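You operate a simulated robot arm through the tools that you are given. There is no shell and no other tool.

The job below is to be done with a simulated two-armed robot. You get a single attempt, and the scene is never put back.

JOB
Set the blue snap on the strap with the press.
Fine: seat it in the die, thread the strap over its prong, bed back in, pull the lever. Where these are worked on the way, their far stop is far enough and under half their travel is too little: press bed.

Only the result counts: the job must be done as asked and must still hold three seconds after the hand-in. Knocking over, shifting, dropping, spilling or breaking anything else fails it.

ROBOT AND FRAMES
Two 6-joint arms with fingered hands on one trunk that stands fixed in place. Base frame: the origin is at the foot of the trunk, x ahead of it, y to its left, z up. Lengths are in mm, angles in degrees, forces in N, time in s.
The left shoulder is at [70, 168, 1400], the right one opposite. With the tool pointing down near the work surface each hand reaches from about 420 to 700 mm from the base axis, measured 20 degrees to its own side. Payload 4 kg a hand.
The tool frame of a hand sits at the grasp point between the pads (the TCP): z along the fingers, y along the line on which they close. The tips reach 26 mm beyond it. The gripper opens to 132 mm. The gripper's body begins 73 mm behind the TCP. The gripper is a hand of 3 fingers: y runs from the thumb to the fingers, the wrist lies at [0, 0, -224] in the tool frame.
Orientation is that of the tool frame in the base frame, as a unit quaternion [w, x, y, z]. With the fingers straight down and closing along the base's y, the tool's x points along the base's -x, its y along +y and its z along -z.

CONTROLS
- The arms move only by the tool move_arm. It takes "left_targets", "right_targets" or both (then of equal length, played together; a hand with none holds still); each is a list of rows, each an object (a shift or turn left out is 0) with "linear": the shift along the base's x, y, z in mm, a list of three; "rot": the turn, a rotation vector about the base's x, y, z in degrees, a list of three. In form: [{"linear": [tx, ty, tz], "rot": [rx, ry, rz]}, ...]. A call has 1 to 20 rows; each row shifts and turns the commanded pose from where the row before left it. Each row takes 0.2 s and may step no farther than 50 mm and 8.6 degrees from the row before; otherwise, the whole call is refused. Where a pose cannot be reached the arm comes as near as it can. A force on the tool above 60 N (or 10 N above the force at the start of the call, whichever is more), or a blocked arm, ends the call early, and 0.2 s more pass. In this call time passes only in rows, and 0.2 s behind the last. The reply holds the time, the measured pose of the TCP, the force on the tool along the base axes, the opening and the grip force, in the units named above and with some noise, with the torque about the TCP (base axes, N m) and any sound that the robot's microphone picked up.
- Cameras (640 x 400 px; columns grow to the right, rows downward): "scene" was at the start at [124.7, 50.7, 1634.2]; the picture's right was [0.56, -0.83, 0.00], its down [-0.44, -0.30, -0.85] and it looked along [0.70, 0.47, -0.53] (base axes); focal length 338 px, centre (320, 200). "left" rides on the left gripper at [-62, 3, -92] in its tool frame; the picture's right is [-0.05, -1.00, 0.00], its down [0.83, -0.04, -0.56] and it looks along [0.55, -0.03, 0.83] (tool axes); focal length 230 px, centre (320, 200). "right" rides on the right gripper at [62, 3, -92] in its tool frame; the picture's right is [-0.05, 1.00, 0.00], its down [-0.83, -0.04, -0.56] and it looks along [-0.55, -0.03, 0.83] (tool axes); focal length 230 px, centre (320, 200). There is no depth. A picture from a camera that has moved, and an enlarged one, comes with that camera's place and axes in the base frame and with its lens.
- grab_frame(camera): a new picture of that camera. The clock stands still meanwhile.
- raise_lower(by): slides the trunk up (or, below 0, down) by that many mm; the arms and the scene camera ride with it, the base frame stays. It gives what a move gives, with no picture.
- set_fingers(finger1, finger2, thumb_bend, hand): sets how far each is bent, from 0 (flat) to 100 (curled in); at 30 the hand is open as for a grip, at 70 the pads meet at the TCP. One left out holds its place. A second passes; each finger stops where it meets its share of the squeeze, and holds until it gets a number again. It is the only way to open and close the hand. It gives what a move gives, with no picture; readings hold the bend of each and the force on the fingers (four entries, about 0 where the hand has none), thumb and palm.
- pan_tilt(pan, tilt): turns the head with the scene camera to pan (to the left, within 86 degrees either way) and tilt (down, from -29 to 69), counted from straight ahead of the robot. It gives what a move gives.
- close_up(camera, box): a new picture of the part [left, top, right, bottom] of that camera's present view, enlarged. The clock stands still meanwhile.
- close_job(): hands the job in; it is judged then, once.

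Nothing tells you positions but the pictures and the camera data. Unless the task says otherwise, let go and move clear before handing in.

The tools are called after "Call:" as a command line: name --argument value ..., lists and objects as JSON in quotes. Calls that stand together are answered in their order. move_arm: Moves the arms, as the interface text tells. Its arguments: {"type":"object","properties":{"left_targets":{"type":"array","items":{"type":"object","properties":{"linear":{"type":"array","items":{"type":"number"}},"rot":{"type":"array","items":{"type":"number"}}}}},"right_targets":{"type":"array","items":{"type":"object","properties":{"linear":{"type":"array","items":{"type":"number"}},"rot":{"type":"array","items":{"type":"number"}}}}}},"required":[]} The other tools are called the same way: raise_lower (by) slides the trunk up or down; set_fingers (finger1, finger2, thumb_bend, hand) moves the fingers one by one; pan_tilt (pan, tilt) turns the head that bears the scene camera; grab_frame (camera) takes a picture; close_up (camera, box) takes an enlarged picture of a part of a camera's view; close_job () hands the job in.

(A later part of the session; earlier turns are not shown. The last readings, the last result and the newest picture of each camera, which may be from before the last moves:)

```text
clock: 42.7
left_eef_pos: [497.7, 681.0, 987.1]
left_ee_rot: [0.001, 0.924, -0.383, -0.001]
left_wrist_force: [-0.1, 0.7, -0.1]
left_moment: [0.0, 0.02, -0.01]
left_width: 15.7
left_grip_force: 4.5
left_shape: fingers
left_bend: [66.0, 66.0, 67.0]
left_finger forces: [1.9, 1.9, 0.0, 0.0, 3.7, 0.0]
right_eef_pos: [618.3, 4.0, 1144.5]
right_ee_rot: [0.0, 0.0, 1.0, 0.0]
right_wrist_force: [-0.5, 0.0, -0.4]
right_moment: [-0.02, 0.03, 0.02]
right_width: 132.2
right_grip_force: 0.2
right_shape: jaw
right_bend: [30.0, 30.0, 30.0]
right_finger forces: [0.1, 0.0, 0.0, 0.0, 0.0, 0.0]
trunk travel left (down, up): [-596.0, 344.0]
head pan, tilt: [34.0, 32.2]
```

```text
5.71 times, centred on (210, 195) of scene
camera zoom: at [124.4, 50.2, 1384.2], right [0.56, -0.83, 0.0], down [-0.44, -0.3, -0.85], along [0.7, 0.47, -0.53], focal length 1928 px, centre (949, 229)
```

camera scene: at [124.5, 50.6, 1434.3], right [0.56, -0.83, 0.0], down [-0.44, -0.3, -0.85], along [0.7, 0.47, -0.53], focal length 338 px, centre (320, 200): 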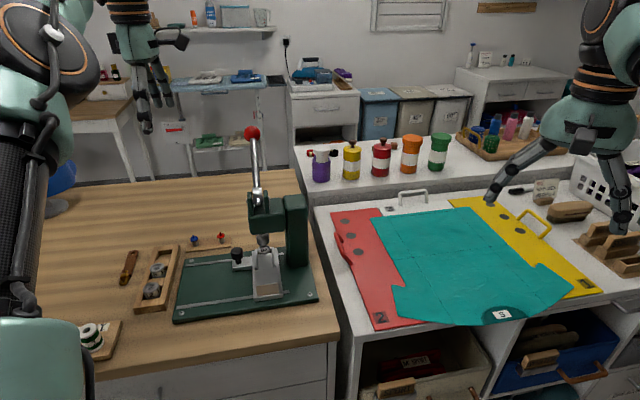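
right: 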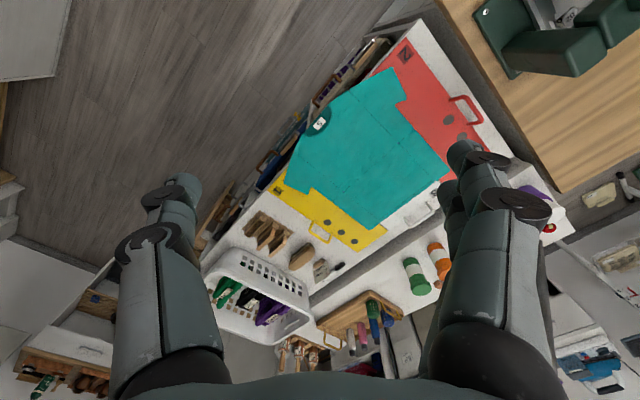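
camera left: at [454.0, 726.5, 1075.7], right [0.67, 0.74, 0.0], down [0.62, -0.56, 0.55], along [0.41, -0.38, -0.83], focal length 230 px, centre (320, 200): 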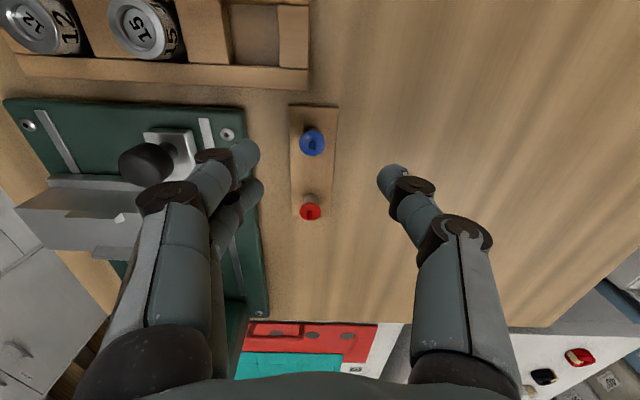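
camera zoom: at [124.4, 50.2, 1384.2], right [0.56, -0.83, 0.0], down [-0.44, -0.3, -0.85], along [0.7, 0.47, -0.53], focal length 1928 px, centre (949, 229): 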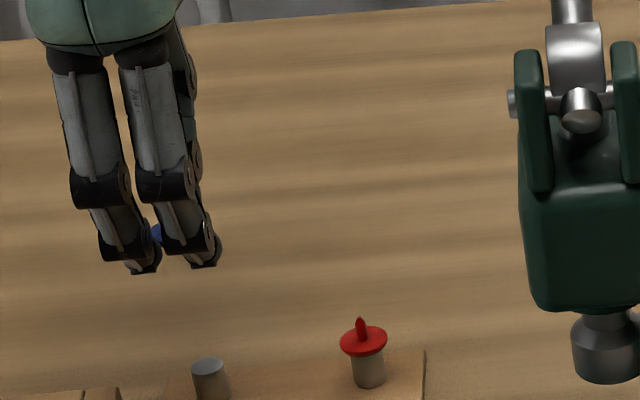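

The snap is held securely and level, about 22 mm below the TCP. I'll carry it over the die.

Call:
move_arm --left_targets '[{"linear": [-8, -30, 13]}, {"linear": [-8, -31, 0]}, {"linear": [-8, -31, 0]}, {"linear": [-8, -31, 0]}]'

Call:
close_up --camera "left" --box '[240, 80, 400, 200]'

Call:
close_up --camera "scene" --box '[180, 160, 280, 260]'

```text
clock: 43.7
left_eef_pos: [463.6, 561.7, 999.4]
left_ee_rot: [0.0, 0.923, -0.384, 0.001]
left_wrist_force: [-0.7, 0.7, 0.0]
left_moment: [0.04, 0.02, -0.01]
left_width: 15.8
left_grip_force: 4.1
left_shape: fingers
left_bend: [66.0, 67.0, 67.0]
left_finger forces: [2.0, 2.0, 0.0, 0.0, 3.6, 0.0]
right_eef_pos: [620.3, 3.6, 1144.2]
right_ee_rot: [0.0, 0.0, 1.0, 0.0]
right_wrist_force: [-1.0, 1.1, 0.1]
right_moment: [0.02, 0.0, 0.0]
right_width: 131.8
right_grip_force: 0.1
right_shape: jaw
right_bend: [30.0, 30.0, 30.0]
right_finger forces: [0.0, 0.0, 0.0, 0.0, 0.0, 0.0]
trunk travel left (down, up): [-596.0, 344.0]
head pan, tilt: [34.0, 32.2]
```

```text
3.33 times, centred on (320, 140) of left
camera zoom: at [418.1, 603.2, 1090.7], right [0.67, 0.74, 0.0], down [0.62, -0.56, 0.56], along [0.41, -0.37, -0.83], focal length 767 px, centre (320, 400)
```

zoom: 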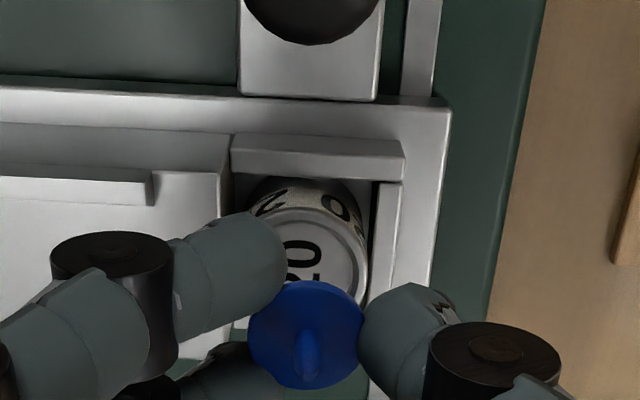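

```text
4.00 times, centred on (230, 210) of scene
camera zoom: at [123.5, 50.1, 1384.4], right [0.56, -0.83, 0.0], down [-0.44, -0.3, -0.85], along [0.7, 0.47, -0.53], focal length 1350 px, centre (680, 160)
```

zoom: 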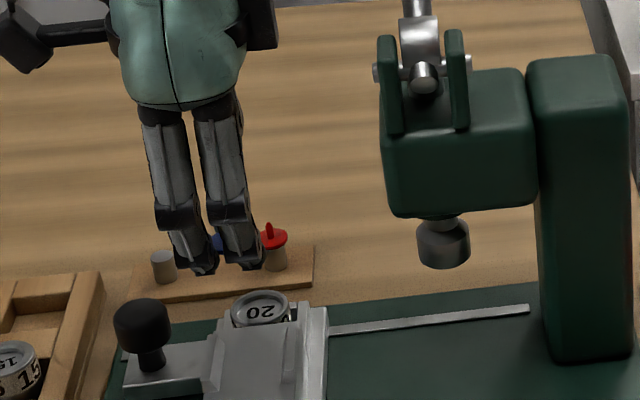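

Over the die the cap needs about 4.7 mm along tool x and 1.2 mm toward the fingers. I'll correct and descend to just above the bed.

Call:
move_arm --left_targets '[{"linear": [2.5, -4.2, 0]}, {"linear": [0, 0, -12]}, {"linear": [0, 0, -8]}]'

Call:
close_up --camera "left" --box '[240, 80, 400, 200]'

Call:
close_up --camera "scene" --box '[200, 205, 280, 265]'

```text
clock: 44.5
left_eef_pos: [469.3, 555.9, 977.4]
left_ee_rot: [0.001, 0.924, -0.384, -0.002]
left_wrist_force: [-0.2, -0.1, 0.1]
left_moment: [0.02, 0.01, 0.02]
left_width: 15.8
left_grip_force: 4.1
left_shape: fingers
left_bend: [66.0, 67.0, 67.0]
left_finger forces: [1.9, 2.0, 0.1, 0.1, 3.7, 0.0]
right_eef_pos: [619.3, 4.7, 1143.6]
right_ee_rot: [0.0, 0.0, 1.0, 0.0]
right_wrist_force: [-0.3, -0.1, 0.1]
right_moment: [-0.03, 0.01, 0.01]
right_width: 132.0
right_grip_force: 0.0
right_shape: jaw
right_bend: [30.0, 30.0, 30.0]
right_finger forces: [0.1, 0.0, 0.0, 0.0, 0.1, 0.1]
trunk travel left (down, up): [-596.0, 344.0]
head pan, tilt: [34.0, 32.2]
```

```text
3.33 times, centred on (320, 140) of left
camera zoom: at [423.1, 598.1, 1070.0], right [0.67, 0.74, 0.0], down [0.62, -0.56, 0.56], along [0.41, -0.37, -0.83], focal length 767 px, centre (320, 400)
```

zoom: 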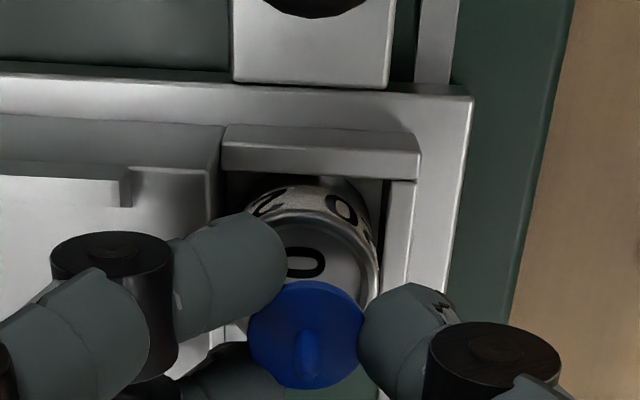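

```text
6.67 times, centred on (240, 235) of scene
camera zoom: at [125.1, 51.0, 1384.1], right [0.56, -0.83, 0.0], down [-0.44, -0.3, -0.85], along [0.7, 0.47, -0.53], focal length 2250 px, centre (853, -33)
```

zoom: 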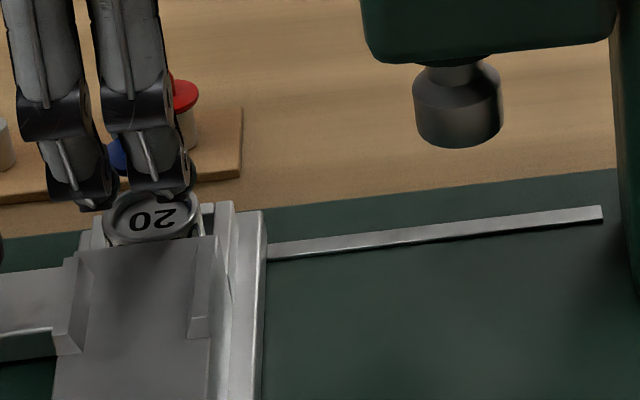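

I'll check the alignment of cap and die with a stronger scene zoom.

Call:
close_up --camera "scene" --box '[206, 218, 238, 243]'

Call:
close_up --camera "left" --box '[285, 120, 349, 180]'

```text
16.00 times, centred on (222, 230) of scene
camera zoom: at [125.1, 51.0, 1384.1], right [0.56, -0.83, 0.0], down [-0.44, -0.3, -0.85], along [0.7, 0.47, -0.53], focal length 5400 px, centre (1888, -288)
```

zoom: 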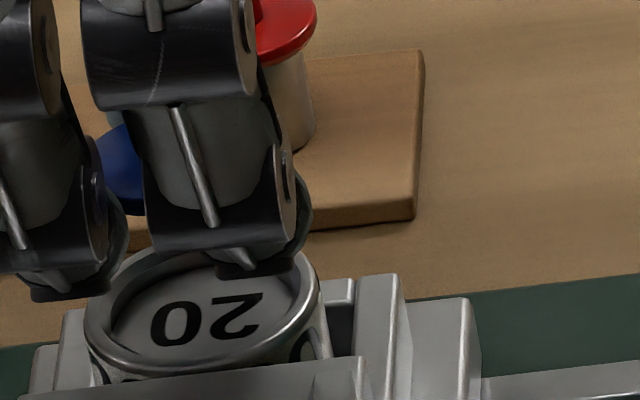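

```text
6.67 times, centred on (317, 150) of left
camera zoom: at [423.1, 598.1, 1070.0], right [0.67, 0.74, 0.0], down [0.62, -0.56, 0.56], along [0.41, -0.37, -0.83], focal length 1534 px, centre (340, 533)
```

zoom: 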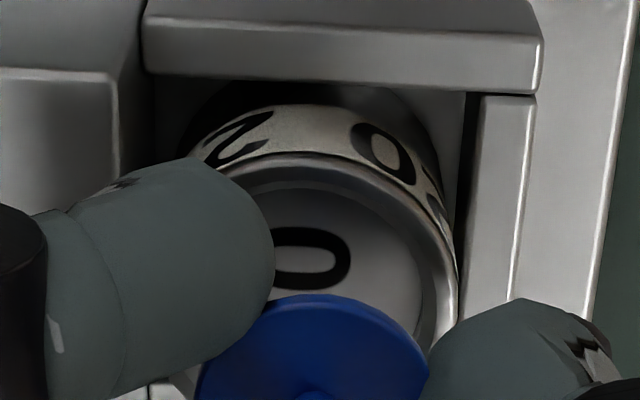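

Both views agree that the cap is over the die within about 1 mm, roughly 20 mm up. I'll descend in small steps, watching for contact.

Call:
move_arm --left_targets '[{"linear": [0, 0, -3]}, {"linear": [0, 0, -3]}, {"linear": [0, 0, -2]}, {"linear": [0, 0, -2]}]'

Call:
close_up --camera "scene" --box '[206, 218, 238, 243]'

Call:
close_up --camera "left" --box '[272, 120, 368, 180]'

```text
clock: 45.5
left_eef_pos: [467.4, 553.6, 968.4]
left_ee_rot: [0.001, 0.924, -0.383, 0.0]
left_wrist_force: [-0.2, -0.5, -0.5]
left_moment: [-0.02, 0.0, -0.01]
left_width: 15.6
left_grip_force: 3.6
left_shape: fingers
left_bend: [66.0, 67.0, 67.0]
left_finger forces: [2.0, 1.9, 0.1, 0.0, 3.7, 0.0]
right_eef_pos: [619.4, 5.4, 1143.3]
right_ee_rot: [0.0, 0.0, 1.0, 0.0]
right_wrist_force: [1.4, -0.3, 0.0]
right_moment: [0.01, -0.03, -0.01]
right_width: 131.8
right_grip_force: 0.1
right_shape: jaw
right_bend: [30.0, 30.0, 30.0]
right_finger forces: [0.0, 0.1, 0.0, 0.1, 0.0, 0.1]
trunk travel left (down, up): [-596.0, 344.0]
head pan, tilt: [34.0, 32.2]
```

```text
16.00 times, centred on (222, 230) of scene
camera zoom: at [124.8, 50.9, 1384.2], right [0.56, -0.83, 0.0], down [-0.44, -0.3, -0.85], along [0.7, 0.47, -0.53], focal length 5400 px, centre (1888, -288)
```

zoom: 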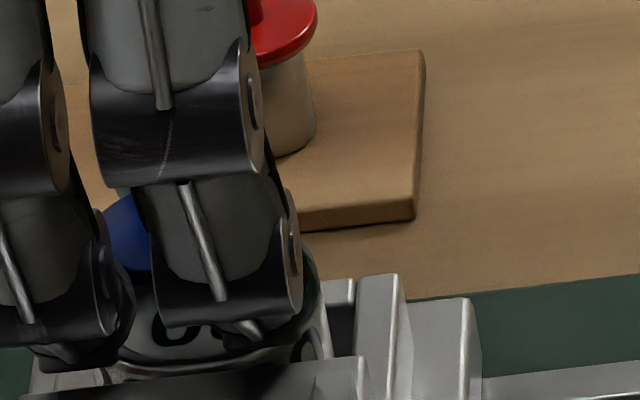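

```text
6.67 times, centred on (320, 150) of left
camera zoom: at [421.3, 597.2, 1060.0], right [0.67, 0.74, 0.0], down [0.62, -0.56, 0.55], along [0.41, -0.37, -0.83], focal length 1534 px, centre (320, 533)
```

zoom: 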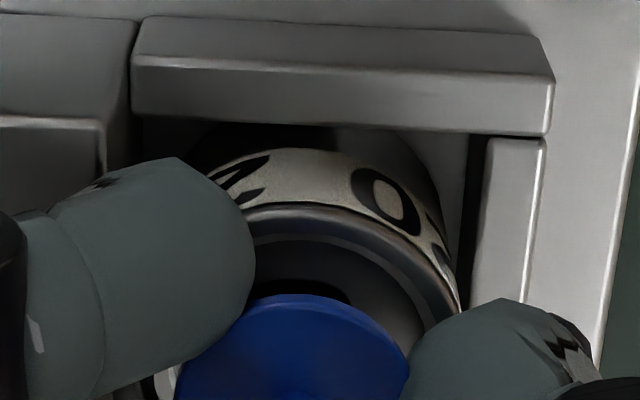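

Still aligned within a millimetre or so. I'll nudge slightly and go down until the fingertips touch the die rim.

Call:
move_arm --left_targets '[{"linear": [0.8, 0.1, -2]}, {"linear": [0, 0, -2]}, {"linear": [0, 0, -1]}]'

Call:
close_up --camera "scene" --box '[206, 218, 238, 243]'

Call:
close_up --camera "left" --box '[272, 120, 368, 180]'

```text
clock: 46.3
left_eef_pos: [467.1, 552.6, 964.7]
left_ee_rot: [-0.001, 0.924, -0.383, 0.001]
left_wrist_force: [-2.6, -1.1, 12.5]
left_moment: [-0.22, 0.05, -0.03]
left_width: 15.9
left_grip_force: 10.1
left_shape: fingers
left_bend: [67.0, 70.0, 67.0]
left_finger forces: [1.7, 14.4, 0.0, 0.1, 4.5, 0.0]
right_eef_pos: [619.4, 1.9, 1145.4]
right_ee_rot: [0.001, 0.0, 1.0, 0.001]
right_wrist_force: [-0.4, 0.0, -0.2]
right_moment: [-0.02, 0.0, 0.01]
right_width: 131.7
right_grip_force: 0.1
right_shape: jaw
right_bend: [30.0, 30.0, 30.0]
right_finger forces: [0.0, 0.0, 0.0, 0.1, 0.0, 0.0]
trunk travel left (down, up): [-596.0, 344.0]
head pan, tilt: [34.0, 32.2]
```

```text
16.00 times, centred on (222, 230) of scene
camera zoom: at [122.5, 48.9, 1384.6], right [0.56, -0.83, 0.0], down [-0.44, -0.3, -0.85], along [0.7, 0.47, -0.53], focal length 5400 px, centre (1888, -288)
```

zoom: 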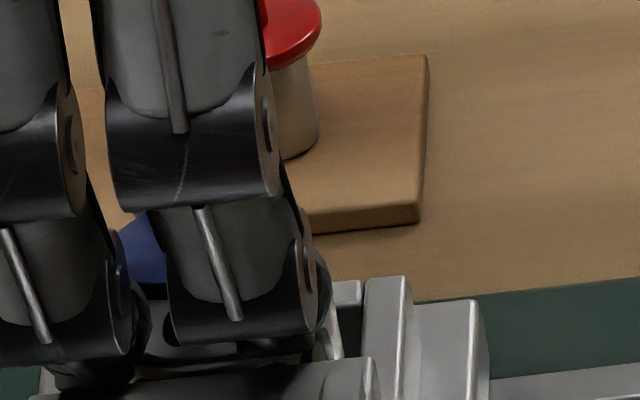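

```text
6.67 times, centred on (320, 150) of left
camera zoom: at [420.8, 595.4, 1057.7], right [0.67, 0.74, 0.0], down [0.62, -0.56, 0.56], along [0.41, -0.37, -0.83], focal length 1534 px, centre (320, 533)
```

zoom: 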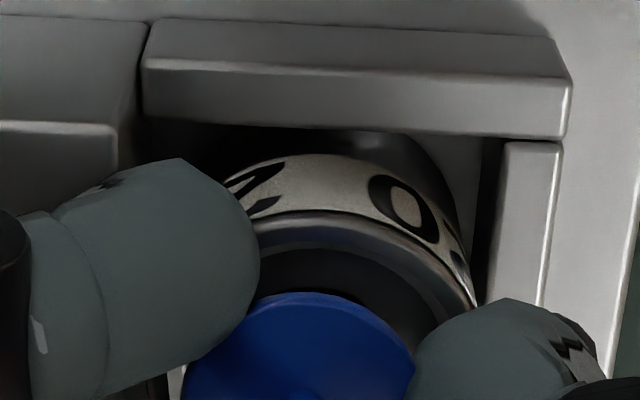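

Finger 2 has touched the fence beside the die. I'll back up 2 mm to relieve it, then release gently so that the cap drops the last few millimetres guided by the fingertips.

Call:
move_arm --left_targets '[{"linear": [0, 0, 1.5]}, {"linear": [0, 0, 0.5]}]'

Call:
close_up --camera "left" --box '[272, 120, 368, 180]'

Call:
close_up --camera "left" --box '[256, 150, 384, 230]'

```text
clock: 46.9
left_eef_pos: [466.1, 553.1, 965.0]
left_ee_rot: [0.001, 0.924, -0.383, 0.0]
left_wrist_force: [-1.5, -0.3, 7.5]
left_moment: [-0.17, 0.08, -0.03]
left_width: 15.9
left_grip_force: 7.2
left_shape: fingers
left_bend: [67.0, 70.0, 67.0]
left_finger forces: [1.9, 10.1, 0.1, 0.0, 4.0, 0.1]
right_eef_pos: [618.6, 3.4, 1144.9]
right_ee_rot: [0.0, 0.0, 1.0, 0.0]
right_wrist_force: [0.9, 0.6, 0.8]
right_moment: [-0.01, -0.01, -0.02]
right_width: 131.7
right_grip_force: 0.0
right_shape: jaw
right_bend: [30.0, 30.0, 30.0]
right_finger forces: [0.0, 0.0, 0.0, 0.0, 0.1, 0.0]
trunk travel left (down, up): [-596.0, 344.0]
head pan, tilt: [34.0, 32.2]
```

```text
6.67 times, centred on (320, 150) of left
camera zoom: at [421.3, 595.8, 1058.1], right [0.67, 0.74, 0.0], down [0.62, -0.56, 0.56], along [0.41, -0.37, -0.83], focal length 1534 px, centre (320, 533)
```

zoom: 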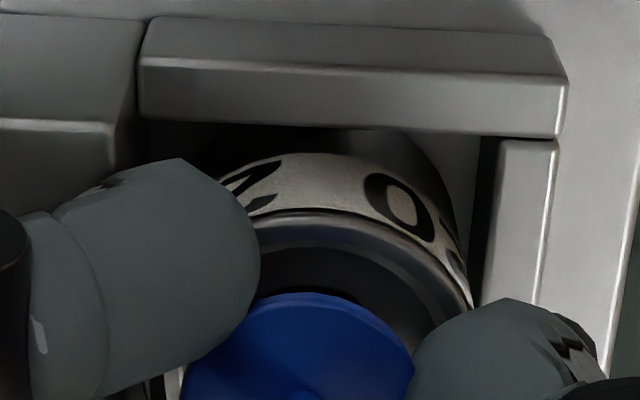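

```text
5.00 times, centred on (320, 190) of left
camera zoom: at [421.3, 595.8, 1058.1], right [0.67, 0.74, 0.0], down [0.62, -0.56, 0.56], along [0.41, -0.37, -0.83], focal length 1150 px, centre (320, 250)
```

zoom: 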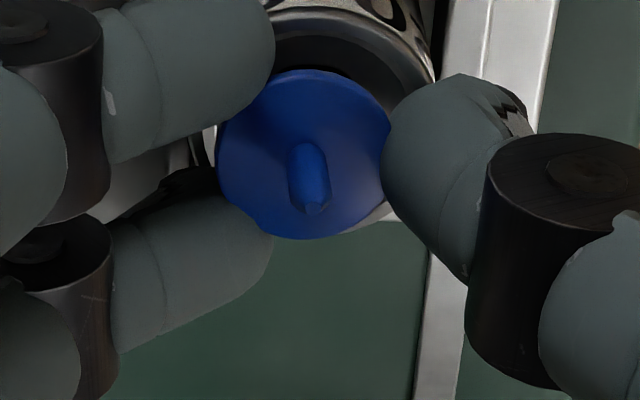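

Still some load on finger 2; I'll lift another 2 mm and recheck forces.

Call:
move_arm --left_targets '[{"linear": [0, 0, 2]}]'

Call:
close_up --camera "left" --box '[272, 120, 368, 180]'

```text
clock: 47.3
left_eef_pos: [467.2, 552.8, 966.5]
left_ee_rot: [0.0, 0.923, -0.384, 0.0]
left_wrist_force: [-1.8, -0.5, 1.7]
left_moment: [-0.07, 0.06, -0.01]
left_width: 15.8
left_grip_force: 5.6
left_shape: fingers
left_bend: [67.0, 68.0, 67.0]
left_finger forces: [2.4, 4.6, 0.0, 0.1, 3.6, 0.0]
right_eef_pos: [619.8, 3.5, 1144.2]
right_ee_rot: [0.0, 0.0, 1.0, 0.0]
right_wrist_force: [0.3, 0.3, 0.1]
right_moment: [0.0, 0.01, -0.01]
right_width: 131.9
right_grip_force: 0.0
right_shape: jaw
right_bend: [30.0, 30.0, 30.0]
right_finger forces: [0.0, 0.1, 0.1, 0.0, 0.0, 0.1]
trunk travel left (down, up): [-596.0, 344.0]
head pan, tilt: [34.0, 32.2]
```

```text
6.67 times, centred on (320, 150) of left
camera zoom: at [422.4, 596.6, 1058.7], right [0.67, 0.74, 0.0], down [0.62, -0.56, 0.55], along [0.41, -0.37, -0.83], focal length 1534 px, centre (320, 533)
```

zoom: 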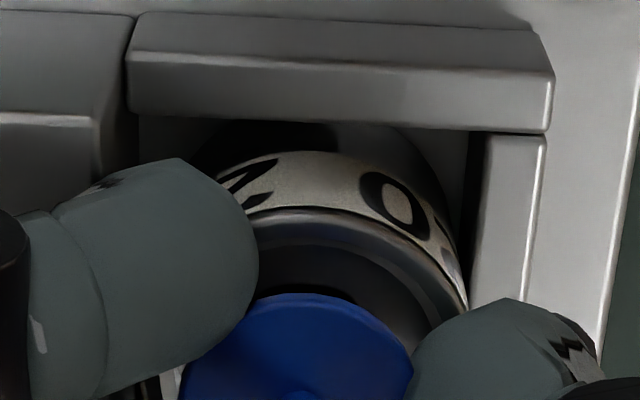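

The remaining load is slight. I'll lift 1 mm more and ease the fingers open just enough for the cap to drop into the recess.

Call:
move_arm --left_targets '[{"linear": [0.3, 0.3, 1]}]'

Call:
set_fingers --hand "left" --finger1 65 --finger2 65 --thumb_bend 65

Call:
close_up --camera "left" --box '[256, 130, 384, 210]'

Call:
close_up --camera "scene" --box '[206, 218, 238, 243]'

```text
clock: 47.7
left_eef_pos: [469.4, 554.5, 967.9]
left_ee_rot: [0.001, 0.923, -0.385, 0.0]
left_wrist_force: [0.0, 0.2, 0.8]
left_moment: [0.0, 0.02, 0.0]
left_width: 15.8
left_grip_force: 3.9
left_shape: fingers
left_bend: [67.0, 67.0, 67.0]
left_finger forces: [1.9, 2.0, 0.0, 0.0, 3.6, 0.0]
right_eef_pos: [619.7, 4.3, 1143.7]
right_ee_rot: [0.0, 0.0, 1.0, 0.0]
right_wrist_force: [0.0, 0.2, -0.1]
right_moment: [0.02, -0.02, -0.04]
right_width: 132.1
right_grip_force: 0.0
right_shape: jaw
right_bend: [30.0, 30.0, 30.0]
right_finger forces: [0.0, 0.0, 0.1, 0.0, 0.0, 0.1]
trunk travel left (down, up): [-596.0, 344.0]
head pan, tilt: [34.0, 32.2]
```

```text
clock: 48.7
left_eef_pos: [470.1, 554.4, 969.2]
left_ee_rot: [0.001, 0.923, -0.384, 0.0]
left_wrist_force: [0.0, -0.4, 0.3]
left_moment: [-0.01, 0.01, -0.04]
left_width: 19.4
left_grip_force: 0.0
left_shape: fingers
left_bend: [65.0, 65.0, 65.0]
left_finger forces: [0.1, 0.1, 0.1, 0.0, 0.0, 0.0]
right_eef_pos: [620.2, 4.7, 1144.3]
right_ee_rot: [0.001, -0.001, 1.0, 0.0]
right_wrist_force: [0.4, -0.3, -0.5]
right_moment: [-0.01, 0.02, 0.01]
right_width: 132.0
right_grip_force: 0.0
right_shape: jaw
right_bend: [30.0, 30.0, 30.0]
right_finger forces: [0.0, 0.0, 0.0, 0.0, 0.0, 0.0]
trunk travel left (down, up): [-596.0, 344.0]
head pan, tilt: [34.0, 32.2]
```

```text
5.00 times, centred on (320, 170) of left
camera zoom: at [423.8, 596.9, 1060.8], right [0.67, 0.74, 0.0], down [0.62, -0.56, 0.55], along [0.41, -0.37, -0.83], focal length 1150 px, centre (320, 350)
```

zoom: 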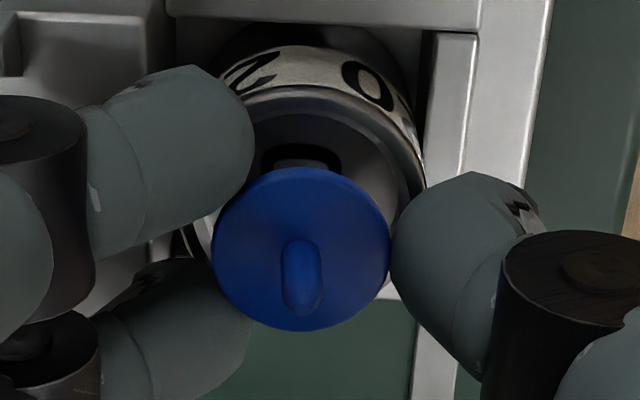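

```text
16.00 times, centred on (222, 230) of scene
camera zoom: at [124.8, 50.8, 1384.2], right [0.56, -0.83, 0.0], down [-0.44, -0.3, -0.85], along [0.7, 0.47, -0.53], focal length 5400 px, centre (1888, -288)
```

zoom: 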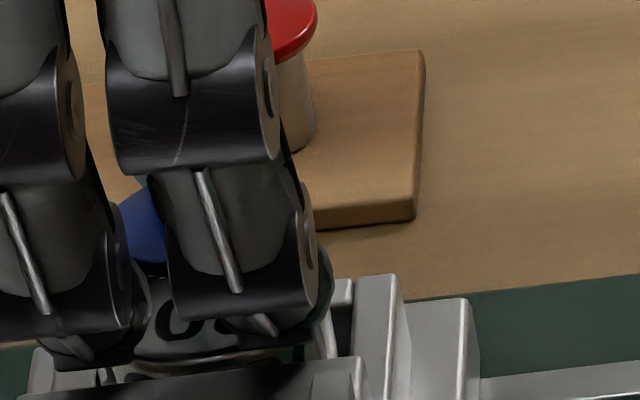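

The cap is loose between the tips and still level. I'll nudge about 0.8 mm back toward the knob side and open further.

Call:
move_arm --left_targets '[{"linear": [-0.6, 0.6, 0]}]'

Call:
set_fingers --hand "left" --finger1 63 --finger2 63 --thumb_bend 63

Call:
close_up --camera "left" --box '[256, 130, 384, 210]'

Call:
close_up --camera "scene" --box '[206, 218, 238, 243]'

```text
clock: 49.1
left_eef_pos: [468.2, 553.5, 968.9]
left_ee_rot: [0.001, 0.923, -0.384, 0.0]
left_wrist_force: [0.1, -0.6, -1.0]
left_moment: [0.0, 0.01, -0.03]
left_width: 19.0
left_grip_force: 0.4
left_shape: fingers
left_bend: [65.0, 65.0, 65.0]
left_finger forces: [0.0, 0.0, 0.1, 0.0, 0.1, 0.0]
right_eef_pos: [619.7, 3.8, 1143.2]
right_ee_rot: [-0.001, 0.001, 1.0, 0.0]
right_wrist_force: [-0.6, -0.5, 0.3]
right_moment: [-0.02, 0.0, 0.02]
right_width: 131.7
right_grip_force: 0.1
right_shape: jaw
right_bend: [30.0, 30.0, 30.0]
right_finger forces: [0.0, 0.0, 0.0, 0.0, 0.0, 0.0]
trunk travel left (down, up): [-596.0, 344.0]
head pan, tilt: [34.0, 32.2]
```

```text
clock: 50.1
left_eef_pos: [468.5, 553.8, 968.0]
left_ee_rot: [0.001, 0.924, -0.383, 0.0]
left_wrist_force: [-0.6, 0.0, 0.5]
left_moment: [0.02, -0.03, 0.02]
left_width: 24.9
left_grip_force: 0.1
left_shape: fingers
left_bend: [63.0, 63.0, 63.0]
left_finger forces: [0.0, 0.0, 0.1, 0.0, 0.0, 0.0]
right_eef_pos: [618.8, 4.3, 1142.9]
right_ee_rot: [0.0, 0.0, 1.0, 0.0]
right_wrist_force: [-0.2, -0.2, -1.1]
right_moment: [0.0, 0.0, 0.02]
right_width: 131.9
right_grip_force: 0.1
right_shape: jaw
right_bend: [30.0, 30.0, 30.0]
right_finger forces: [0.1, 0.0, 0.0, 0.0, 0.1, 0.1]
trunk travel left (down, up): [-596.0, 344.0]
head pan, tilt: [34.0, 32.2]
```

```text
5.00 times, centred on (320, 170) of left
camera zoom: at [423.0, 597.1, 1061.2], right [0.67, 0.74, 0.0], down [0.62, -0.56, 0.56], along [0.41, -0.37, -0.83], focal length 1150 px, centre (320, 350)
```

zoom: 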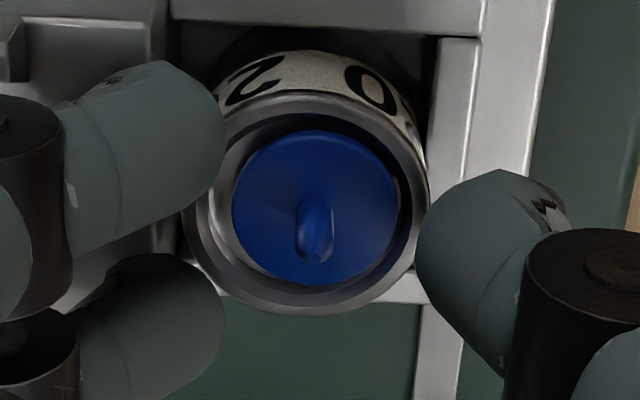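

```text
16.00 times, centred on (222, 230) of scene
camera zoom: at [124.7, 50.8, 1384.2], right [0.56, -0.83, 0.0], down [-0.44, -0.3, -0.85], along [0.7, 0.47, -0.53], focal length 5400 px, centre (1888, -288)
```

zoom: 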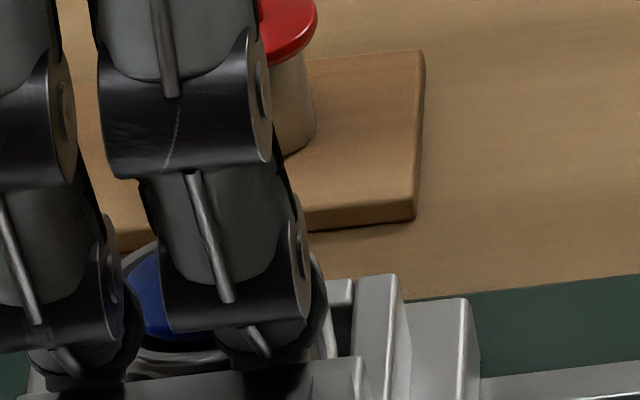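

The snap dropped neatly into the die, prong up. I'll rise straight up and look.

Call:
move_arm --left_targets '[{"linear": [0, 0, 15]}, {"linear": [0, 0, 35]}, {"linear": [0, 0, 40]}, {"linear": [0, 0, 20]}]'

Call:
grab_frame --camera "left"

Call:
close_up --camera "left" --box '[220, 60, 380, 180]'

Call:
close_up --camera "scene" --box '[180, 210, 260, 270]'

```text
clock: 51.1
left_eef_pos: [468.3, 555.7, 1079.4]
left_ee_rot: [0.001, 0.923, -0.384, 0.0]
left_wrist_force: [0.1, 0.1, -0.3]
left_moment: [0.02, -0.01, 0.02]
left_width: 24.9
left_grip_force: 0.1
left_shape: fingers
left_bend: [63.0, 63.0, 63.0]
left_finger forces: [0.0, 0.0, 0.0, 0.0, 0.0, 0.0]
right_eef_pos: [621.4, 4.2, 1143.9]
right_ee_rot: [0.0, 0.0, 1.0, 0.0]
right_wrist_force: [-0.5, 0.4, 0.1]
right_moment: [0.0, -0.01, 0.01]
right_width: 131.9
right_grip_force: 0.0
right_shape: jaw
right_bend: [30.0, 30.0, 30.0]
right_finger forces: [0.0, 0.0, 0.1, 0.0, 0.0, 0.1]
trunk travel left (down, up): [-596.0, 344.0]
head pan, tilt: [34.0, 32.2]
```

```text
taken
camera left: at [422.4, 598.2, 1171.4], right [0.67, 0.74, 0.0], down [0.62, -0.56, 0.56], along [0.41, -0.37, -0.83], focal length 230 px, centre (320, 200)
```

left: 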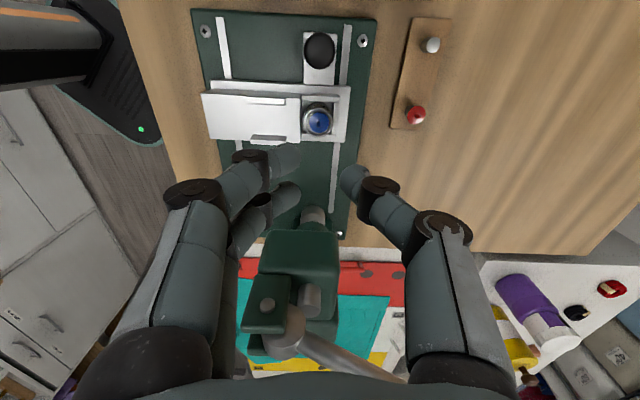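

```text
3.33 times, centred on (300, 120) of left
camera zoom: at [422.4, 598.2, 1171.4], right [0.67, 0.74, 0.0], down [0.62, -0.56, 0.56], along [0.41, -0.37, -0.83], focal length 767 px, centre (387, 467)
```

zoom: 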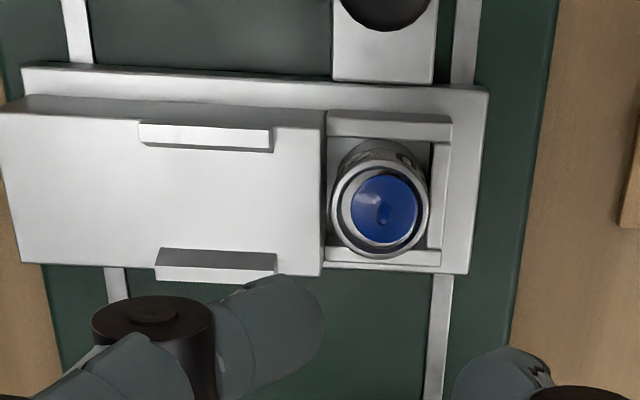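

```text
6.67 times, centred on (220, 240) of scene
camera zoom: at [124.5, 50.5, 1384.2], right [0.56, -0.83, 0.0], down [-0.44, -0.3, -0.85], along [0.7, 0.47, -0.53], focal length 2250 px, centre (987, -67)
```

zoom: 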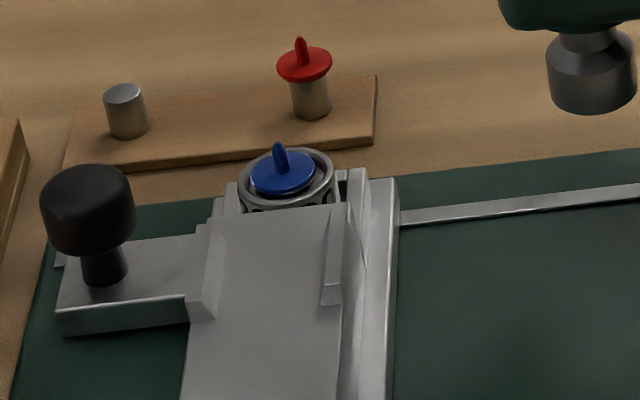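

The snap is seated in die 20 with the prong up. Next is the strap: I'll turn the hand a quarter turn so it closes across the strap's width with the camera looking along it, and go above it.

Call:
move_arm --left_targets '[{"linear": [-10, 14, 0], "rot": [0, 0, 8.2]}, {"linear": [-10, 14, 0], "rot": [0, 0, 8.2]}, {"linear": [-10, 14, 0], "rot": [0, 0, 8.2]}, {"linear": [-10, 14, 0], "rot": [0, 0, 8.2]}, {"linear": [-10, 14, 0], "rot": [0, 0, 8.2]}, {"linear": [-10, 14, 0], "rot": [0, 0, 8.2]}, {"linear": [-10, 14, 0], "rot": [0, 0, 8.2]}, {"linear": [-10, 14, 0], "rot": [0, 0, 8.2]}, {"linear": [-10, 14, 0], "rot": [0, 0, 8.2]}, {"linear": [-10, 14, 0], "rot": [0, 0, 8.2]}, {"linear": [-10, 14, 0], "rot": [0, 0, 8.2]}]'

Call:
grab_frame --camera "left"

```text
clock: 53.5
left_eef_pos: [358.9, 710.1, 1076.3]
left_ee_rot: [0.0, 0.923, 0.385, 0.0]
left_wrist_force: [-0.1, 0.1, 0.3]
left_moment: [0.05, -0.01, 0.02]
left_width: 25.0
left_grip_force: 0.1
left_shape: fingers
left_bend: [63.0, 63.0, 63.0]
left_finger forces: [0.1, 0.0, 0.0, 0.0, 0.0, 0.1]
right_eef_pos: [619.0, 5.5, 1144.0]
right_ee_rot: [0.0, 0.0, 1.0, 0.0]
right_wrist_force: [1.0, -0.5, 0.1]
right_moment: [-0.02, -0.01, 0.01]
right_width: 131.9
right_grip_force: 0.0
right_shape: jaw
right_bend: [30.0, 30.0, 30.0]
right_finger forces: [0.0, 0.0, 0.1, 0.0, 0.0, 0.0]
trunk travel left (down, up): [-596.0, 344.0]
head pan, tilt: [34.0, 32.2]
```

```text
taken
camera left: at [318.1, 666.1, 1169.1], right [-0.75, 0.67, 0.0], down [0.55, 0.62, 0.55], along [0.37, 0.41, -0.83], focal length 230 px, centre (320, 200)
```

left: 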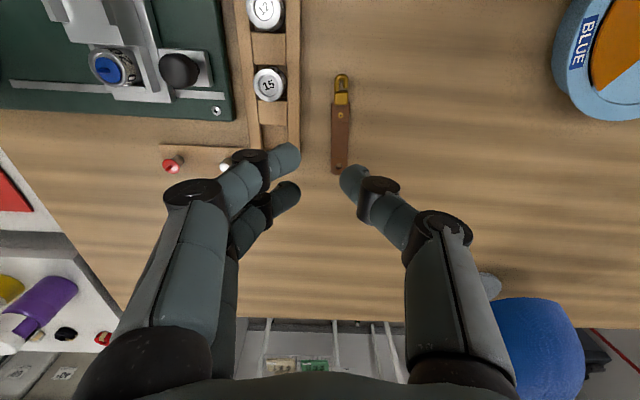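

The wrist took the turn. The strap lies almost straight along the hand's x axis, buckle nearest the robot; I'll zoom in.

Call:
close_up --camera "left" --box '[280, 60, 400, 180]'

Call:
close_up --camera "scene" --box '[90, 200, 170, 270]'

```text
3.33 times, centred on (340, 120) of left
camera zoom: at [318.1, 666.1, 1169.1], right [-0.75, 0.67, 0.0], down [0.55, 0.62, 0.55], along [0.37, 0.41, -0.83], focal length 767 px, centre (253, 467)
```

zoom: 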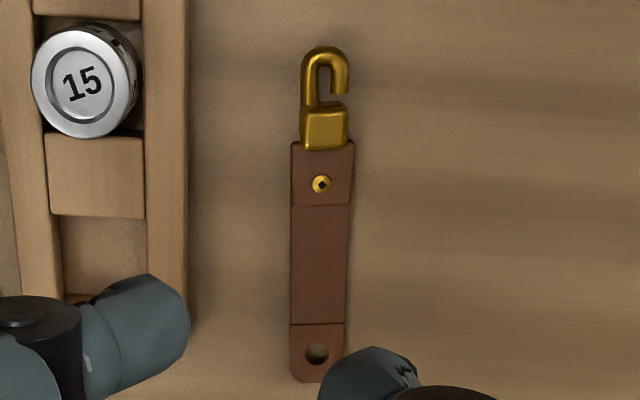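

```text
5.71 times, centred on (130, 235) of scene
camera zoom: at [124.4, 51.3, 1384.2], right [0.56, -0.83, 0.0], down [-0.44, -0.3, -0.85], along [0.7, 0.47, -0.53], focal length 1928 px, centre (1406, 0)
```

zoom: 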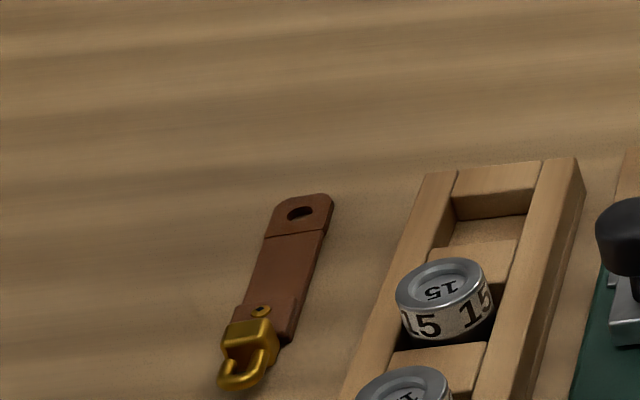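

The strap (hole near (390, 784), rivet near (346, 733)) has a thick folded part by the rivet that is good to grip, with the die rack about 46 mm to its side. I'll align to the strap, and come down over that part with the fingers only slightly wider than the strap.

Call:
move_arm --left_targets '[{"linear": [-5.3, 6.4, -36], "rot": [0, 0, 3.9]}, {"linear": [-5.3, 6.4, -36]}, {"linear": [-5.3, 6.3, -36]}]'

Call:
grab_frame --camera "left"

Call:
close_up --camera "left" --box '[240, 80, 400, 200]'

```text
clock: 54.3
left_eef_pos: [374.5, 708.8, 983.5]
left_ee_rot: [0.0, 0.91, 0.415, 0.0]
left_wrist_force: [0.5, 0.2, 0.4]
left_moment: [0.02, -0.03, 0.0]
left_width: 25.4
left_grip_force: 0.0
left_shape: fingers
left_bend: [63.0, 63.0, 63.0]
left_finger forces: [0.0, 0.0, 0.0, 0.0, 0.1, 0.0]
left hand out of reach, approached as far as the arm can: row 2, 3
right_eef_pos: [620.0, 4.4, 1143.9]
right_ee_rot: [-0.001, 0.0, 1.0, 0.001]
right_wrist_force: [-1.7, -0.3, -0.6]
right_moment: [-0.02, -0.04, 0.0]
right_width: 131.9
right_grip_force: 0.1
right_shape: jaw
right_bend: [30.0, 30.0, 30.0]
right_finger forces: [0.0, 0.1, 0.0, 0.0, 0.1, 0.0]
trunk travel left (down, up): [-596.0, 344.0]
head pan, tilt: [34.0, 32.2]
```

```text
taken
camera left: at [336.3, 662.0, 1074.8], right [-0.79, 0.62, 0.0], down [0.51, 0.66, 0.56], along [0.34, 0.44, -0.83], focal length 230 px, centre (320, 200)
```

left: 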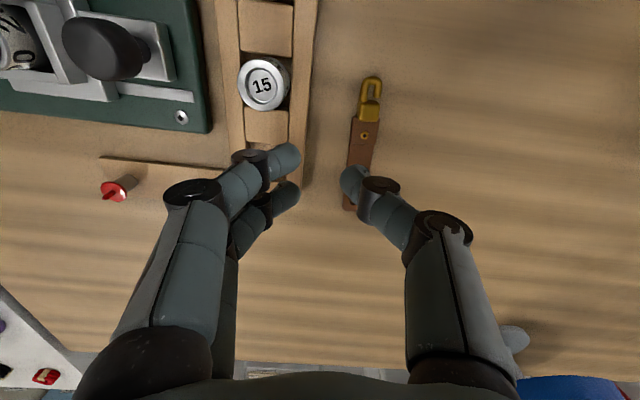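

```text
3.33 times, centred on (320, 140) of left
camera zoom: at [336.3, 662.0, 1074.8], right [-0.79, 0.62, 0.0], down [0.51, 0.66, 0.56], along [0.34, 0.44, -0.83], focal length 767 px, centre (320, 400)
```

zoom: 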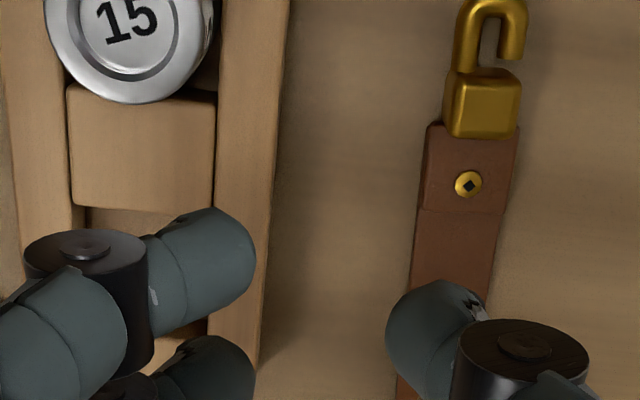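

The arm hit a joint limit in this wrist turn. I'll raise, turn the wrist back 180 degrees (camera then looks straight down onto the hole end) and approach again.

Call:
move_arm --left_targets '[{"linear": [0, 0, 40], "rot": [0, 0, -8.17]}, {"linear": [0, 0, 20], "rot": [0, 0, -8.17]}, {"rot": [0, 0, -8.17]}, {"rot": [0, 0, -8.17]}, {"rot": [0, 0, -8.17]}, {"rot": [0, 0, -8.17]}, {"rot": [0, 0, -8.17]}, {"rot": [0, 0, -8.17]}, {"rot": [0, 0, -8.17]}, {"rot": [0, 0, -8.17]}, {"rot": [0, 0, -8.17]}, {"rot": [0, 0, -8.17]}, {"rot": [0, 0, -8.17]}, {"rot": [0, 0, -8.17]}, {"rot": [0, 0, -8.17]}, {"rot": [0, 0, -8.17]}, {"rot": [0, 0, -8.17]}, {"rot": [0, 0, -8.17]}, {"rot": [0, 0, -8.17]}, {"rot": [0, 0, -8.17]}]'

Call:
move_arm --left_targets '[{"linear": [-8, 5, 0], "rot": [0, 0, -8.17]}, {"linear": [-8, 5, 0], "rot": [0, 0, -8.17]}, {"linear": [-8, 5, -20]}, {"linear": [-7, 5, -20]}]'

Call:
grab_frame --camera "left"

```text
clock: 58.5
left_eef_pos: [363.9, 703.9, 1039.6]
left_ee_rot: [0.001, -0.54, 0.842, 0.002]
left_wrist_force: [0.2, -0.9, 0.1]
left_moment: [-0.02, -0.03, 0.01]
left_width: 25.4
left_grip_force: 0.0
left_shape: fingers
left_bend: [63.0, 63.0, 63.0]
left_finger forces: [0.0, 0.0, 0.0, 0.0, 0.0, 0.0]
left hand out of reach, approached as far as the arm can: row 2
right_eef_pos: [619.8, 4.6, 1143.4]
right_ee_rot: [0.0, 0.0, 1.0, 0.0]
right_wrist_force: [0.2, 0.4, 0.0]
right_moment: [0.02, 0.01, -0.01]
right_width: 131.8
right_grip_force: 0.1
right_shape: jaw
right_bend: [30.0, 30.0, 30.0]
right_finger forces: [0.0, 0.0, 0.0, 0.0, 0.0, 0.0]
trunk travel left (down, up): [-596.0, 344.0]
head pan, tilt: [34.0, 32.2]
```

```text
clock: 59.5
left_eef_pos: [361.1, 703.3, 1036.9]
left_ee_rot: [0.0, -0.416, 0.909, 0.001]
left_wrist_force: [0.3, 0.6, 0.2]
left_moment: [0.01, 0.03, 0.0]
left_width: 24.9
left_grip_force: 0.0
left_shape: fingers
left_bend: [63.0, 63.0, 63.0]
left_finger forces: [0.0, 0.0, 0.0, 0.1, 0.0, 0.0]
left hand out of reach, approached as far as the arm can: row 2, 3, 4
right_eef_pos: [619.2, 5.0, 1144.0]
right_ee_rot: [-0.001, 0.0, 1.0, 0.001]
right_wrist_force: [-0.3, 0.4, -0.6]
right_moment: [0.0, -0.03, 0.02]
right_width: 131.9
right_grip_force: 0.1
right_shape: jaw
right_bend: [30.0, 30.0, 30.0]
right_finger forces: [0.0, 0.0, 0.0, 0.0, 0.1, 0.1]
trunk travel left (down, up): [-596.0, 344.0]
head pan, tilt: [34.0, 32.2]
```

```text
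taken
camera left: at [399.2, 753.2, 1129.2], right [0.79, -0.61, 0.0], down [-0.51, -0.66, 0.56], along [-0.34, -0.44, -0.83], focal length 230 px, centre (320, 200)
```

left: 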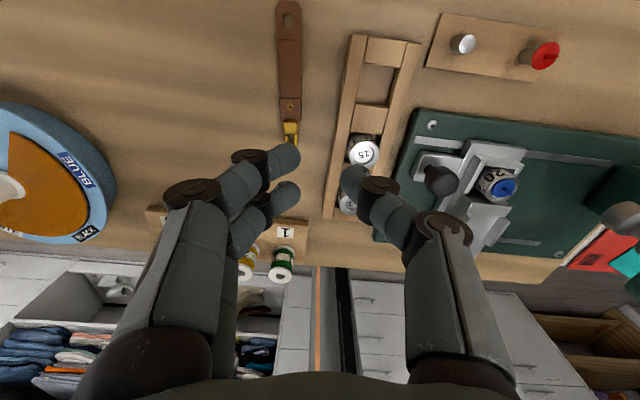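

The arm stops at about (361, 703), which looks like a shoulder swing limit near 61–62 degrees. I'll probe which directions remain free.

Call:
move_arm --left_targets '[{"linear": [14, 26, 0]}]'

Call:
move_arm --left_targets '[{"linear": [-8, 5, 0]}]'

```text
clock: 59.9
left_eef_pos: [361.2, 723.2, 1026.2]
left_ee_rot: [0.0, -0.416, 0.909, 0.001]
left_wrist_force: [0.0, -0.1, 0.2]
left_moment: [-0.01, -0.01, -0.01]
left_width: 25.4
left_grip_force: 0.0
left_shape: fingers
left_bend: [63.0, 63.0, 63.0]
left_finger forces: [0.0, 0.0, 0.0, 0.0, 0.0, 0.0]
left hand out of reach, approached as far as the arm can: row 1
right_eef_pos: [622.5, 6.2, 1142.9]
right_ee_rot: [0.0, -0.001, 1.0, -0.001]
right_wrist_force: [0.2, 0.6, -0.1]
right_moment: [0.01, 0.03, 0.0]
right_width: 131.8
right_grip_force: 0.0
right_shape: jaw
right_bend: [30.0, 30.0, 30.0]
right_finger forces: [0.1, 0.1, 0.0, 0.0, 0.0, 0.0]
trunk travel left (down, up): [-596.0, 344.0]
head pan, tilt: [34.0, 32.2]
```

```text
clock: 60.3
left_eef_pos: [352.7, 727.2, 1025.4]
left_ee_rot: [0.0, -0.416, 0.909, 0.001]
left_wrist_force: [-0.4, -0.6, 0.6]
left_moment: [-0.02, 0.02, 0.0]
left_width: 25.6
left_grip_force: 0.1
left_shape: fingers
left_bend: [63.0, 63.0, 63.0]
left_finger forces: [0.0, 0.0, 0.0, 0.1, 0.0, 0.0]
right_eef_pos: [619.6, 4.6, 1143.9]
right_ee_rot: [-0.001, 0.0, 1.0, 0.001]
right_wrist_force: [0.2, 0.1, -0.2]
right_moment: [-0.02, -0.01, 0.0]
right_width: 131.9
right_grip_force: 0.1
right_shape: jaw
right_bend: [30.0, 30.0, 30.0]
right_finger forces: [0.1, 0.0, 0.1, 0.1, 0.1, 0.0]
trunk travel left (down, up): [-596.0, 344.0]
head pan, tilt: [34.0, 32.2]
```

That move worked, so it is more of a passing kinematic snag than a hard limit. I'll continue in small steps to the grip point.

Call:
move_arm --left_targets '[{"linear": [-3, 1, -3]}, {"linear": [-3, 0.5, -3]}, {"linear": [-3.5, 0.5, -4]}]'

Call:
move_arm --left_targets '[{"linear": [0, 0, -15]}, {"linear": [0, 0, -15]}]'

Call:
grab_frame --camera "left"

Call:
close_up --camera "left" --box '[240, 80, 400, 200]'

```text
clock: 61.1
left_eef_pos: [353.5, 725.3, 1024.3]
left_ee_rot: [0.001, -0.416, 0.909, 0.001]
left_wrist_force: [-0.8, 0.1, -0.2]
left_moment: [-0.02, 0.02, 0.0]
left_width: 25.4
left_grip_force: 0.0
left_shape: fingers
left_bend: [63.0, 63.0, 63.0]
left_finger forces: [0.0, 0.0, 0.0, 0.0, 0.0, 0.1]
left hand out of reach, approached as far as the arm can: row 1, 2, 3
right_eef_pos: [620.3, 5.1, 1143.2]
right_ee_rot: [0.0, -0.001, 1.0, 0.0]
right_wrist_force: [0.0, 0.2, 0.4]
right_moment: [0.01, -0.01, -0.01]
right_width: 132.0
right_grip_force: 0.1
right_shape: jaw
right_bend: [30.0, 30.0, 30.0]
right_finger forces: [0.0, 0.0, 0.0, 0.0, 0.0, 0.1]
trunk travel left (down, up): [-596.0, 344.0]
head pan, tilt: [34.0, 32.2]
```

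```text
clock: 61.7
left_eef_pos: [365.6, 717.8, 993.7]
left_ee_rot: [0.0, -0.417, 0.909, 0.001]
left_wrist_force: [-0.1, 0.0, -0.3]
left_moment: [0.05, 0.02, 0.0]
left_width: 25.3
left_grip_force: 0.2
left_shape: fingers
left_bend: [63.0, 63.0, 63.0]
left_finger forces: [0.0, 0.0, 0.0, 0.0, 0.1, 0.0]
left hand out of reach, approached as far as the arm can: row 1, 2
right_eef_pos: [618.7, 4.6, 1144.2]
right_ee_rot: [0.001, 0.0, 1.0, 0.0]
right_wrist_force: [-0.4, 0.1, 0.8]
right_moment: [-0.03, 0.06, 0.01]
right_width: 131.8
right_grip_force: 0.2
right_shape: jaw
right_bend: [30.0, 30.0, 30.0]
right_finger forces: [0.1, 0.1, 0.0, 0.0, 0.0, 0.1]
trunk travel left (down, up): [-596.0, 344.0]
head pan, tilt: [34.0, 32.2]
```

```text
taken
camera left: at [404.6, 767.6, 1086.1], right [0.79, -0.61, 0.0], down [-0.51, -0.66, 0.56], along [-0.34, -0.44, -0.83], focal length 230 px, centre (320, 200)
```

left: 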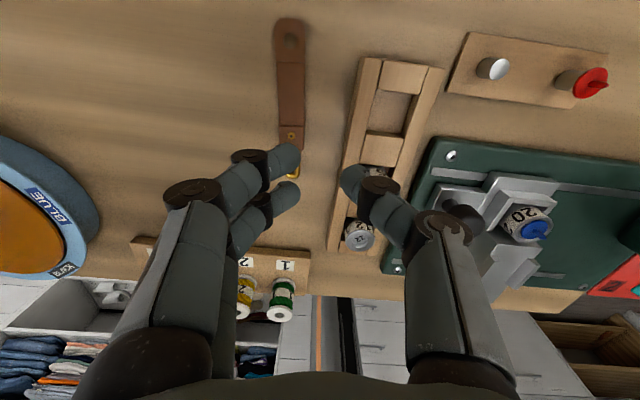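

```text
3.33 times, centred on (320, 140) of left
camera zoom: at [404.6, 767.6, 1086.1], right [0.79, -0.61, 0.0], down [-0.51, -0.66, 0.56], along [-0.34, -0.44, -0.83], focal length 767 px, centre (320, 400)
```

zoom: 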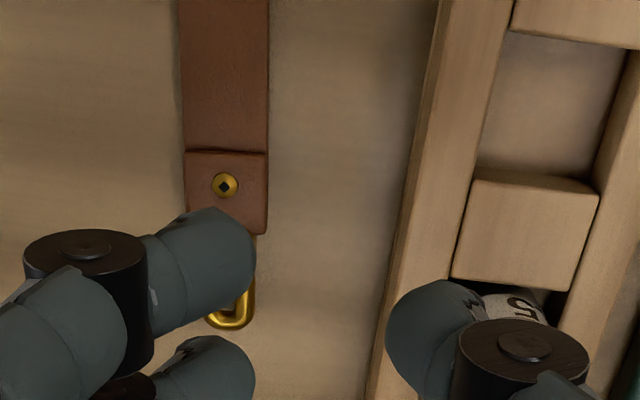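

The limit depends on how high the wrist is relative to the shoulder, so a lower trunk should open this area up. I'll raise both hands, then lower the trunk by 130 mm.

Call:
move_arm --left_targets '[{"linear": [0, 0, 40]}, {"linear": [0, 0, 40]}, {"linear": [0, 0, 40]}]' --right_targets '[{"linear": [0, 0, 35]}, {"linear": [0, 0, 35]}, {"linear": [0, 0, 30]}]'

Call:
raise_lower --by -130

Call:
grab_frame --camera "scene"

```text
clock: 62.5
left_eef_pos: [362.1, 711.9, 1115.6]
left_ee_rot: [0.002, -0.416, 0.91, 0.002]
left_wrist_force: [0.3, 0.5, -0.5]
left_moment: [0.01, 0.01, -0.02]
left_width: 25.3
left_grip_force: 0.0
left_shape: fingers
left_bend: [63.0, 63.0, 63.0]
left_finger forces: [0.1, 0.0, 0.0, 0.1, 0.1, 0.1]
left hand out of reach, approached as far as the arm can: row 1, 2
right_eef_pos: [605.8, -8.3, 1183.5]
right_ee_rot: [0.002, 0.001, 1.0, 0.003]
right_wrist_force: [0.2, -0.5, -1.4]
right_moment: [0.04, 0.01, 0.02]
right_width: 131.9
right_grip_force: 0.0
right_shape: jaw
right_bend: [30.0, 30.0, 30.0]
right_finger forces: [0.0, 0.1, 0.1, 0.1, 0.0, 0.0]
right hand out of reach, approached as far as the arm can: row 1, 2, 3
trunk travel left (down, up): [-596.0, 344.0]
head pan, tilt: [34.0, 32.2]
```

```text
clock: 64.1
left_eef_pos: [360.9, 717.2, 982.4]
left_ee_rot: [0.0, -0.416, 0.909, 0.001]
left_wrist_force: [-0.2, 0.0, -0.6]
left_moment: [0.0, -0.02, -0.02]
left_width: 25.6
left_grip_force: 0.1
left_shape: fingers
left_bend: [63.0, 63.0, 63.0]
left_finger forces: [0.0, 0.1, 0.0, 0.0, 0.0, 0.0]
right_eef_pos: [606.1, -4.5, 1053.0]
right_ee_rot: [0.001, 0.0, 1.0, 0.001]
right_wrist_force: [-0.9, 0.8, 0.0]
right_moment: [-0.02, -0.01, -0.02]
right_width: 132.0
right_grip_force: 0.0
right_shape: jaw
right_bend: [30.0, 30.0, 30.0]
right_finger forces: [0.0, 0.0, 0.0, 0.0, 0.0, 0.1]
trunk travel left (down, up): [-466.0, 474.0]
head pan, tilt: [34.0, 32.2]
```

```text
taken
camera scene: at [124.6, 50.5, 1254.3], right [0.56, -0.83, 0.0], down [-0.44, -0.3, -0.85], along [0.7, 0.47, -0.53], focal length 338 px, centre (320, 200)
```

scene: 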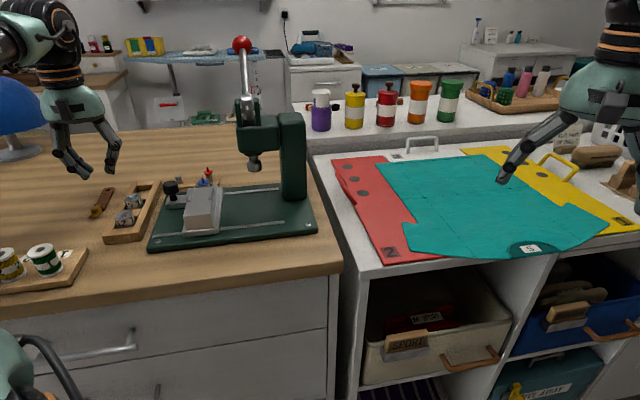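

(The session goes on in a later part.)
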